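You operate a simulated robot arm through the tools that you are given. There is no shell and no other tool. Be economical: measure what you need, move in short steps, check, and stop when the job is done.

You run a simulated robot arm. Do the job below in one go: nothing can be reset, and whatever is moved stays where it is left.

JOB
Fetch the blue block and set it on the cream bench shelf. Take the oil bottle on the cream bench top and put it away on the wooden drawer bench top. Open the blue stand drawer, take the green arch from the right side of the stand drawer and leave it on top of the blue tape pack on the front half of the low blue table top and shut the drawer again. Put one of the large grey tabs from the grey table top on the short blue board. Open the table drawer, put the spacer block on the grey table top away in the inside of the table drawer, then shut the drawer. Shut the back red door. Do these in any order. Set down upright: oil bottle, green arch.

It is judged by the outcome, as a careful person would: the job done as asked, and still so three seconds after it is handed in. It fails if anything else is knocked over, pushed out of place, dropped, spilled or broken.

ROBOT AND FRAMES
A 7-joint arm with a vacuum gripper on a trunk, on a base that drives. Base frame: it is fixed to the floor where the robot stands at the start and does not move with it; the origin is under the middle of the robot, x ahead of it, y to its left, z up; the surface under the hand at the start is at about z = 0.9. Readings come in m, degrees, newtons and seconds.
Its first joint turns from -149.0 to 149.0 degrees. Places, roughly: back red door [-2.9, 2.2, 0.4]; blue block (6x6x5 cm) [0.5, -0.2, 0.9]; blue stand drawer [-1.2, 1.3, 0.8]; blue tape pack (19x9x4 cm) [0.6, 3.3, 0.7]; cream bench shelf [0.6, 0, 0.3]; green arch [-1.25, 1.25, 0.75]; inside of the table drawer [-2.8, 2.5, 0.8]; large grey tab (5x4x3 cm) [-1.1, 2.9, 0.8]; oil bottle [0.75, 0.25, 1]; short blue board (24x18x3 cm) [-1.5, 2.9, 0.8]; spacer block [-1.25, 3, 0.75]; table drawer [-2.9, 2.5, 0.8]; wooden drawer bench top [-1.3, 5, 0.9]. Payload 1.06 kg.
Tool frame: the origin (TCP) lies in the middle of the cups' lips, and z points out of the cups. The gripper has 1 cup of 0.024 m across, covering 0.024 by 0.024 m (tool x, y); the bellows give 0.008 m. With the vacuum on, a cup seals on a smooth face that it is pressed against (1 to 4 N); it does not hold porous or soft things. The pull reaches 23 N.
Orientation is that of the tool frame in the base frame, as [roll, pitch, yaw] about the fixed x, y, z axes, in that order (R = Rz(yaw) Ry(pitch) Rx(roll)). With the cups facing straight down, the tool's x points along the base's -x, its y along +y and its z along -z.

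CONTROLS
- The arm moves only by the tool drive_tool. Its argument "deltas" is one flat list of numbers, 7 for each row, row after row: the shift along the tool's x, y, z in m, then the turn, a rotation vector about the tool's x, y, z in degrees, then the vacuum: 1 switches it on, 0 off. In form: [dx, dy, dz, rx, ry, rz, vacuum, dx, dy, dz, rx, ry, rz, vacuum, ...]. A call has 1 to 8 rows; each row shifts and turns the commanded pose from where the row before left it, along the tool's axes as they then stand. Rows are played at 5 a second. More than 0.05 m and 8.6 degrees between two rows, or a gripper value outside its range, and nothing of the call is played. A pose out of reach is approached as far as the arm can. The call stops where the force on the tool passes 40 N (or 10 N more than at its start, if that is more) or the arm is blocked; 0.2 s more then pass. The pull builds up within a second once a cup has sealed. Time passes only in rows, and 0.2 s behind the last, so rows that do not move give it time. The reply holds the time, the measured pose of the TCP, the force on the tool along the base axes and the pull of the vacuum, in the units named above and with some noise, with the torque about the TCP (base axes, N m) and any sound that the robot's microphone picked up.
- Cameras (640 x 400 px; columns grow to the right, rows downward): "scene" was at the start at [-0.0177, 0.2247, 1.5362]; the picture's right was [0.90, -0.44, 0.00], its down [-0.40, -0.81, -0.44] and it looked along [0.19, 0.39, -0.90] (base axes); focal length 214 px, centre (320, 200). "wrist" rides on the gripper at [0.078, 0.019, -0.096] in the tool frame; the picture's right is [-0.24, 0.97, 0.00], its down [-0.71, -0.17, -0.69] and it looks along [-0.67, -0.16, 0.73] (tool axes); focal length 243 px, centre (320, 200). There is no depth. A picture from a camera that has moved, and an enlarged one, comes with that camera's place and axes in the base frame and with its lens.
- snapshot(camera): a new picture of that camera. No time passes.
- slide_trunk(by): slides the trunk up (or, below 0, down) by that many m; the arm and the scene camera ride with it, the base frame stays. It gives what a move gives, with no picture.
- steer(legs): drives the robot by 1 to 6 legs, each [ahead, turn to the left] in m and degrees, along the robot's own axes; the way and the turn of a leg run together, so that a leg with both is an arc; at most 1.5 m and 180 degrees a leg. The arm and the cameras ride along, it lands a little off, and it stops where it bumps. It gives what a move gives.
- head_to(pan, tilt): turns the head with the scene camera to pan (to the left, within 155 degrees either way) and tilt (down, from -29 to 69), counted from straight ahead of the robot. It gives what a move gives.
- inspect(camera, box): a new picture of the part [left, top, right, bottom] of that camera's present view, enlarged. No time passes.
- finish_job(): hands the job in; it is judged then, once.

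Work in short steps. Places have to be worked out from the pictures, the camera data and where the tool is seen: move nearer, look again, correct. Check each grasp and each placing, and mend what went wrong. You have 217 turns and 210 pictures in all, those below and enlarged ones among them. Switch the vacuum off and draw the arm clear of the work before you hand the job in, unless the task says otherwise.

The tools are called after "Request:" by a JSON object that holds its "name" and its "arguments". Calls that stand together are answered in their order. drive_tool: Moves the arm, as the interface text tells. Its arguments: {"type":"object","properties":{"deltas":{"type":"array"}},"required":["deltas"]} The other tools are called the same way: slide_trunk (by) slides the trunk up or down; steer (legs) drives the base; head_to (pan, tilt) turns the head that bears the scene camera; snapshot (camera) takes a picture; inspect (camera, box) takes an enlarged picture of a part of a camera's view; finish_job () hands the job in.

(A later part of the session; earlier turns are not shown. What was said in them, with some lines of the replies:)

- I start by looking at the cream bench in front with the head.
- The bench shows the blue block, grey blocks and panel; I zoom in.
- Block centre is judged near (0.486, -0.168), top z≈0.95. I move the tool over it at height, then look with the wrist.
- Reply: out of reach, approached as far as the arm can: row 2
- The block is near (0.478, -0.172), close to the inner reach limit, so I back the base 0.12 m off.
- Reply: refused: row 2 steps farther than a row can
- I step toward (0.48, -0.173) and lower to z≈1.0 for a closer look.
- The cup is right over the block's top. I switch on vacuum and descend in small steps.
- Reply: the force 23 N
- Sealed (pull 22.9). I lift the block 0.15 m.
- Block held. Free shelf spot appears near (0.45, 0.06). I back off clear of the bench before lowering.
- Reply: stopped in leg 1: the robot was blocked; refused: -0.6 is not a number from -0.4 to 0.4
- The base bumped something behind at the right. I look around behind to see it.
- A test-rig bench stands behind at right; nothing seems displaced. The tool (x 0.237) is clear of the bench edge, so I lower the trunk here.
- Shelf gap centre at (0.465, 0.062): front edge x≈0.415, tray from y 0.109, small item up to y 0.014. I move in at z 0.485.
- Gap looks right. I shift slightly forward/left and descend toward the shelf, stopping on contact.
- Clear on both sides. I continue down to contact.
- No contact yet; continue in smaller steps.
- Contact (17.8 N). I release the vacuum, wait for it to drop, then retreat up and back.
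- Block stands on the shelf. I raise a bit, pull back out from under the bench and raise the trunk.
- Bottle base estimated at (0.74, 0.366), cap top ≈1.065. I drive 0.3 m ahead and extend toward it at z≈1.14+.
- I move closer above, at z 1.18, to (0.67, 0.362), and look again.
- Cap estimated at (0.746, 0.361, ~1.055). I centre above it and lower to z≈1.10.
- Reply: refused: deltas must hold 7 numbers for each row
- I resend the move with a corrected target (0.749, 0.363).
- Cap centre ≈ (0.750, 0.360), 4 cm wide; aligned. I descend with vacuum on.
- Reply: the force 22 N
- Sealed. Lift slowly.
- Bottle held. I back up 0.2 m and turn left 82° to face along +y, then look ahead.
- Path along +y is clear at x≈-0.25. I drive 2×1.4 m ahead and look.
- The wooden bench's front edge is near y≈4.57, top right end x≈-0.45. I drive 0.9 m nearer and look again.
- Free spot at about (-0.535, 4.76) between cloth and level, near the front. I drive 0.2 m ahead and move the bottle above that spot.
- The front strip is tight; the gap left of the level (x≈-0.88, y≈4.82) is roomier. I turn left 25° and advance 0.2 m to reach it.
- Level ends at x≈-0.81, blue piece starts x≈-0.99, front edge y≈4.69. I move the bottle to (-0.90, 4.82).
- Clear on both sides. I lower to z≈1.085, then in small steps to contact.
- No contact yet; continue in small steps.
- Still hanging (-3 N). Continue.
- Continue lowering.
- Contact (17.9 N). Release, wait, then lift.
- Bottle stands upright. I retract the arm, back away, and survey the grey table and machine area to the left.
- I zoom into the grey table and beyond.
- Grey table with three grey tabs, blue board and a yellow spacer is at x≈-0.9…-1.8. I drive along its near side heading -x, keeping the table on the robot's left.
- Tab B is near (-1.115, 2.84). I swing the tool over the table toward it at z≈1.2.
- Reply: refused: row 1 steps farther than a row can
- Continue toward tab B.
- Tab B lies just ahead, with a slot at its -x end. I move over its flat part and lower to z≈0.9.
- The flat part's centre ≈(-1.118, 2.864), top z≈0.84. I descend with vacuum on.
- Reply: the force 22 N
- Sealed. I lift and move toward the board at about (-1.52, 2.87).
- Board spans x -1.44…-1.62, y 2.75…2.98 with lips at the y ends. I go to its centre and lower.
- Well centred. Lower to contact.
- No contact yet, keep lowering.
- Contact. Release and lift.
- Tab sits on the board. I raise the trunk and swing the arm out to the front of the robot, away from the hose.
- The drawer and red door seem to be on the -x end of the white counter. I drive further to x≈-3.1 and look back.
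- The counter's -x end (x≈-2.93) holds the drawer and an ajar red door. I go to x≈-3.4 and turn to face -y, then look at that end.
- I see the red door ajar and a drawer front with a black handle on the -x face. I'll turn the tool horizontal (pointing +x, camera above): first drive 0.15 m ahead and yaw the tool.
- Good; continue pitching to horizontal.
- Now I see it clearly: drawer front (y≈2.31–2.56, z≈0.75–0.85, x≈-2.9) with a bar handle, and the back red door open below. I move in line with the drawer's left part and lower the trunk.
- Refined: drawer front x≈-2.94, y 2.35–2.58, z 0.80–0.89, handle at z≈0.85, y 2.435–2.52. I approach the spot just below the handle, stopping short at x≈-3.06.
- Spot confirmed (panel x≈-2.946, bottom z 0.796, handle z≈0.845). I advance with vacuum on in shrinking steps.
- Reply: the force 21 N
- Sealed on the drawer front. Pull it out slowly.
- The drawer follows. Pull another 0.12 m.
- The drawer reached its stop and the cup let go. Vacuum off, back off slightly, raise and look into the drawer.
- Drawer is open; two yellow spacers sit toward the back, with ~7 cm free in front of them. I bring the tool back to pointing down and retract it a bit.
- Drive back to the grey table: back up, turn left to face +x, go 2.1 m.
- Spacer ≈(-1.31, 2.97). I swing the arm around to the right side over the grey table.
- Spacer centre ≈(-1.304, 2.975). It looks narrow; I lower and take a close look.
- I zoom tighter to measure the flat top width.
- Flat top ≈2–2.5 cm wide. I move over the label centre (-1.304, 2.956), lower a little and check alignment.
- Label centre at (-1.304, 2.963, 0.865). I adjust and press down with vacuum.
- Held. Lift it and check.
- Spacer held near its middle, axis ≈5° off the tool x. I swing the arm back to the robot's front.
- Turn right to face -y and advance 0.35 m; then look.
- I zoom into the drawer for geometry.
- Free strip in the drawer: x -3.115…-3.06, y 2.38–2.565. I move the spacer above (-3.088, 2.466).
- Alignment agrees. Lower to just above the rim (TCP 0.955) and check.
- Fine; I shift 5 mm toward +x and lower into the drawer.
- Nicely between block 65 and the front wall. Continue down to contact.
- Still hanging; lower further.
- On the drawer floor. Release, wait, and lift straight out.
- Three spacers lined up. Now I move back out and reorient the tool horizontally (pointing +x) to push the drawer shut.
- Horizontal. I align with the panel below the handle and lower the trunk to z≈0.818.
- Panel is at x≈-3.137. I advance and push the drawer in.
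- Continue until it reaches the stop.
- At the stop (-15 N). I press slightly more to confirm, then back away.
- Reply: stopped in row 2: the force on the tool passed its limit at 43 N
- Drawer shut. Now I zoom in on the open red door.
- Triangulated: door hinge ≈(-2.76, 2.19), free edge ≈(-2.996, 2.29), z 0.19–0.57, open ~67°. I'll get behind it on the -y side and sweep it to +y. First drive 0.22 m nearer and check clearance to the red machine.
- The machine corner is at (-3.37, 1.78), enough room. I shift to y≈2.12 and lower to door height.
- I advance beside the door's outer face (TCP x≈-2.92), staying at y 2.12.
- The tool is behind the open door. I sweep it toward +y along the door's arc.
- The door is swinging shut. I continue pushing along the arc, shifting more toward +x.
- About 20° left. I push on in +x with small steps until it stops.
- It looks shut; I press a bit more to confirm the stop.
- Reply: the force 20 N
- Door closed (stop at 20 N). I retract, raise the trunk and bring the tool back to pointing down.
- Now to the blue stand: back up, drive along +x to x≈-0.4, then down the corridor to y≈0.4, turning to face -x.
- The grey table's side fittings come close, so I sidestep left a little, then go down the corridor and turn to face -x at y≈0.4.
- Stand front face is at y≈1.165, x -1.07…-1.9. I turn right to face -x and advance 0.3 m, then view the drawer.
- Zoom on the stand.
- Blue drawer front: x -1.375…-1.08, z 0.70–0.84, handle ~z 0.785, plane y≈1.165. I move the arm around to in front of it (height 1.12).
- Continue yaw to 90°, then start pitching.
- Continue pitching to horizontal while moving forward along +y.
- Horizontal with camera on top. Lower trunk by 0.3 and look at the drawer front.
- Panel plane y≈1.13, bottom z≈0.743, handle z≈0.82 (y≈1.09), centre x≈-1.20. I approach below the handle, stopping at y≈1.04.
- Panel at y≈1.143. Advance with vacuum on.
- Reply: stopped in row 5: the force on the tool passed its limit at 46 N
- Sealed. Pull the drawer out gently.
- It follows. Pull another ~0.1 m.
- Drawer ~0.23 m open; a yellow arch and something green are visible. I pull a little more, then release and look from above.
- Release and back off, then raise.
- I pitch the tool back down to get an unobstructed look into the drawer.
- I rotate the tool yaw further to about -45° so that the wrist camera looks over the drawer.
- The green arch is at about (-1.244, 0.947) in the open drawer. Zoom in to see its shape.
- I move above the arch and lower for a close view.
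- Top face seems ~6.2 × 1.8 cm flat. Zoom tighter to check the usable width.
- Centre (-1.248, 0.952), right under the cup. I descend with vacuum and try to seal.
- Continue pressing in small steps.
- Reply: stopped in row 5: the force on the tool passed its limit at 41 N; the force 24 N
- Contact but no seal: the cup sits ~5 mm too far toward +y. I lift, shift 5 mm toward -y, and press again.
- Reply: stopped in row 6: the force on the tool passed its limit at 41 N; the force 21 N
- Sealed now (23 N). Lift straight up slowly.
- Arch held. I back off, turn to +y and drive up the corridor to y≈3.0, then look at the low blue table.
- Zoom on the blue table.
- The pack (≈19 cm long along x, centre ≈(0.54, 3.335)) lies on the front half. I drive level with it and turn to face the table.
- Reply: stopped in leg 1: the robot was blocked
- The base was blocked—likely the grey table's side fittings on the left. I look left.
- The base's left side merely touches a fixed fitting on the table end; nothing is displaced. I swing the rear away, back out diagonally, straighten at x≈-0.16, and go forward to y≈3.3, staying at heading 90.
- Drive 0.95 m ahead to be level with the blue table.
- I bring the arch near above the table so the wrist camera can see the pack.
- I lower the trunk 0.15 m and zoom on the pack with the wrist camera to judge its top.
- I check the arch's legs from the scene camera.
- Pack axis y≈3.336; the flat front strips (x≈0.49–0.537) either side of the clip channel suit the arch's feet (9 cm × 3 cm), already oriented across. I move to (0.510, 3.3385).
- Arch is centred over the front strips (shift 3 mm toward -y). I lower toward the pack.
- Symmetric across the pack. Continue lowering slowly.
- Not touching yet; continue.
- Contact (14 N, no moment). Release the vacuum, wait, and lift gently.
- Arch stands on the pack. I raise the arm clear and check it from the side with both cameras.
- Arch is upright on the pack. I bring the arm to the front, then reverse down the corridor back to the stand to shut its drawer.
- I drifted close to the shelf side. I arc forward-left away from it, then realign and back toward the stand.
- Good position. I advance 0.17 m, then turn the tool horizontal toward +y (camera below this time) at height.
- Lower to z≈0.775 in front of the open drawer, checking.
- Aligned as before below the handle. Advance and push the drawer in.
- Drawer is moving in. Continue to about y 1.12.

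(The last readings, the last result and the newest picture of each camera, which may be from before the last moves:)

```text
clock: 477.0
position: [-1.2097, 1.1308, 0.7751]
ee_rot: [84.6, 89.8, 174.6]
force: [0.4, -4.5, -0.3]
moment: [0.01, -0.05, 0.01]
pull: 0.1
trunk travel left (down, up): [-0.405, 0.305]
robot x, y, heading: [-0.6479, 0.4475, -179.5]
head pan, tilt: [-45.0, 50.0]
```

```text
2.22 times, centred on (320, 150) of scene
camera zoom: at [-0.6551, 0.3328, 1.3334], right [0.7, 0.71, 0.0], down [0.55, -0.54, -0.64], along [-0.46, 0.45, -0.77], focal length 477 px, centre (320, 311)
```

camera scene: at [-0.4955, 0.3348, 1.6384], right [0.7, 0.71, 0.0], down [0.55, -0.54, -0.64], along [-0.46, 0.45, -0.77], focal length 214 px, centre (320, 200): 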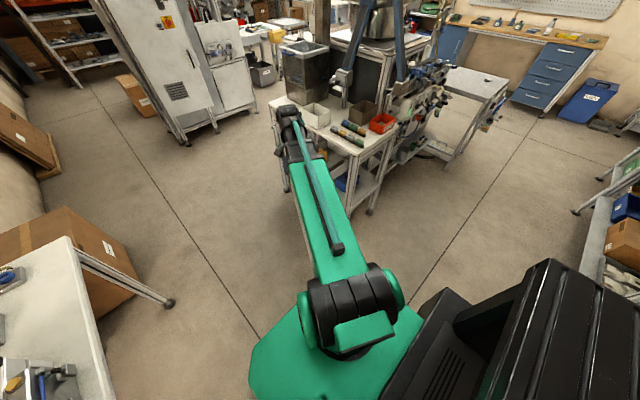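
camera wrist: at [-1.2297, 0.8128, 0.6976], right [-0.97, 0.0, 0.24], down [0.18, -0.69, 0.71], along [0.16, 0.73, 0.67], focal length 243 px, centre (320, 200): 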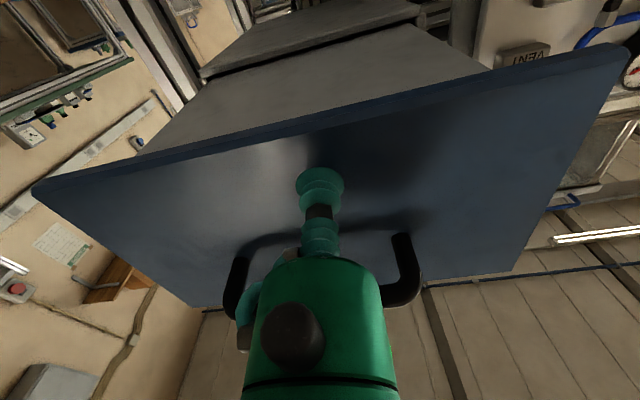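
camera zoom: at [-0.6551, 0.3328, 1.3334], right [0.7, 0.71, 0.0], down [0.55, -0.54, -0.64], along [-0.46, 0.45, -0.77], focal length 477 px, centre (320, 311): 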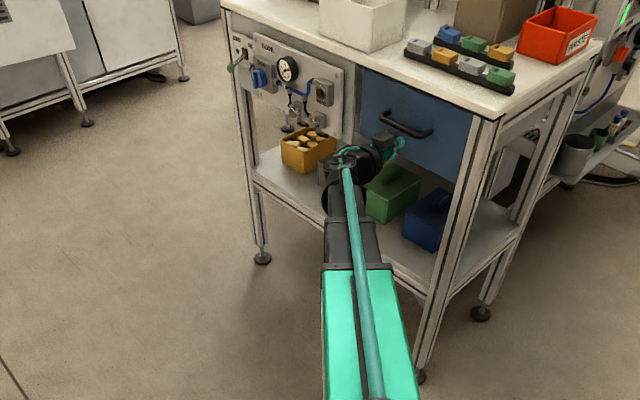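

Nearly there (force building). A couple more millimetres to confirm the stop.

Request:
{"name": "drive_tool", "arguments": {"deltas": [0, 0, 0.003, 0, 0, 0, 0, 0, 0, 0.003, 0, 0, 0, 0, 0, 0, 0.002, 0, 0, 0, 0]}}

Request:
{"name": "drive_tool", "arguments": {"deltas": [0, 0, -0.01, 0, 0, 0, 0, 0, 0, -0.04, 0, 0, 0, 0, 0, 0, -0.045, 0, 0, 0, 0, 0, 0, -0.045, 0, 0, 0, 0, 0, 0, -0.045, 0, 0, 0, 0, 0, 0, -0.045, 0, 0, 0, 0, 0, 0, -0.045, 0, 0, 0, 0, 0, 0, -0.045, 0, 0, 0, 0]}}

Request:
{"name": "snapshot", "arguments": {"camera": "wrist"}}

Request:
{"name": "inspect", "arguments": {"camera": "scene", "box": [260, 80, 400, 200]}}

```text
clock: 477.6
position: [-1.2105, 1.132, 0.7755]
ee_rot: [97.0, 89.6, -172.8]
force: [0.8, -14.8, -1.2]
moment: [0.01, -0.08, 0.02]
pull: 0.0
trunk travel left (down, up): [-0.405, 0.305]
robot x, y, heading: [-0.6452, 0.4476, -179.0]
head pan, tilt: [-45.0, 50.0]
stopped in row 3: the force on the tool passed its limit at 44 N (the readings are from after the stop); the commanded pose is now the measured one
```

```text
clock: 479.4
position: [-1.2087, 0.8126, 0.775]
ee_rot: [110.5, 89.7, -159.2]
force: [1.1, 1.1, 0.4]
moment: [0.01, 0.06, 0.0]
pull: 0.0
trunk travel left (down, up): [-0.405, 0.305]
robot x, y, heading: [-0.6454, 0.4511, -179.3]
head pan, tilt: [-45.0, 50.0]
```

```text
61 pictures are left
camera wrist: at [-1.2276, 0.7174, 0.697], right [-0.97, 0.0, 0.24], down [0.18, -0.68, 0.71], along [0.16, 0.73, 0.66], focal length 243 px, centre (320, 200)
```

wrist: 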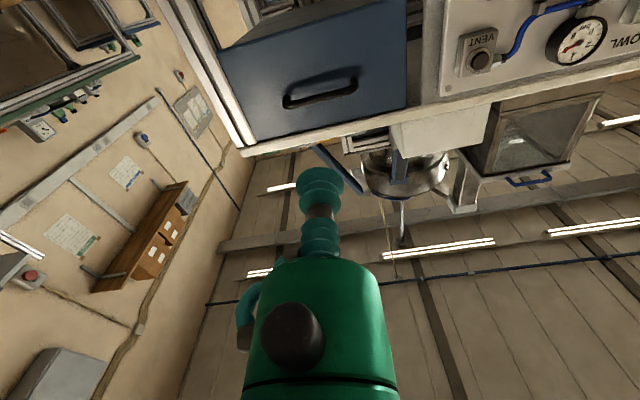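

```text
3.33 times, centred on (330, 140) of scene
camera zoom: at [-0.6547, 0.3332, 1.3334], right [0.7, 0.72, 0.0], down [0.55, -0.53, -0.64], along [-0.46, 0.45, -0.77], focal length 715 px, centre (287, 400)
```

zoom: 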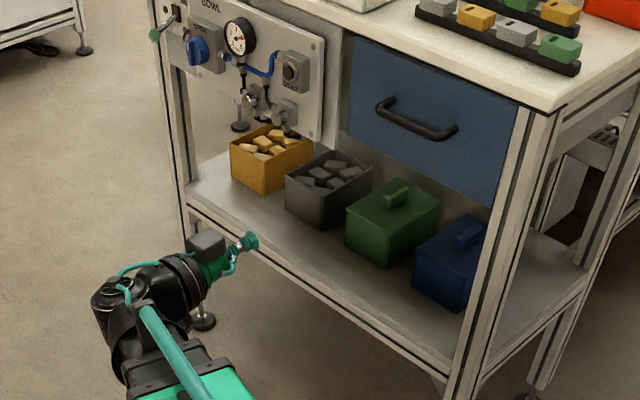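

Both drawers and the door are shut, everything is placed, vacuum is off and the arm is clear of the work. Handing in.

Request:
{"name": "finish_job", "arguments": {}}

```text
The job is handed in.
```

I did all six tasks and handed the job in; the result is not back yet.

- **Blue block:** it stands on the cream bench shelf, in the gap next to the blue tray.
- **Oil bottle:** it stands upright on the wooden drawer bench top.
- **Green arch:** it stands upright on the tape pack on the low blue table, and the stand drawer is shut. The pack matched the position and size you gave, but its tape looked grey-blue rather than clearly blue.
- **Large grey tab:** one is on the short blue board.
- **Spacer block:** it is in the table drawer, and the drawer is shut.
- **Back red door:** shut.

The base touched fixed things twice on the way: the test-rig bench behind the start position, and a fitting on the end of the grey table. I looked after each and saw nothing moved. The vacuum is off and the arm is clear.
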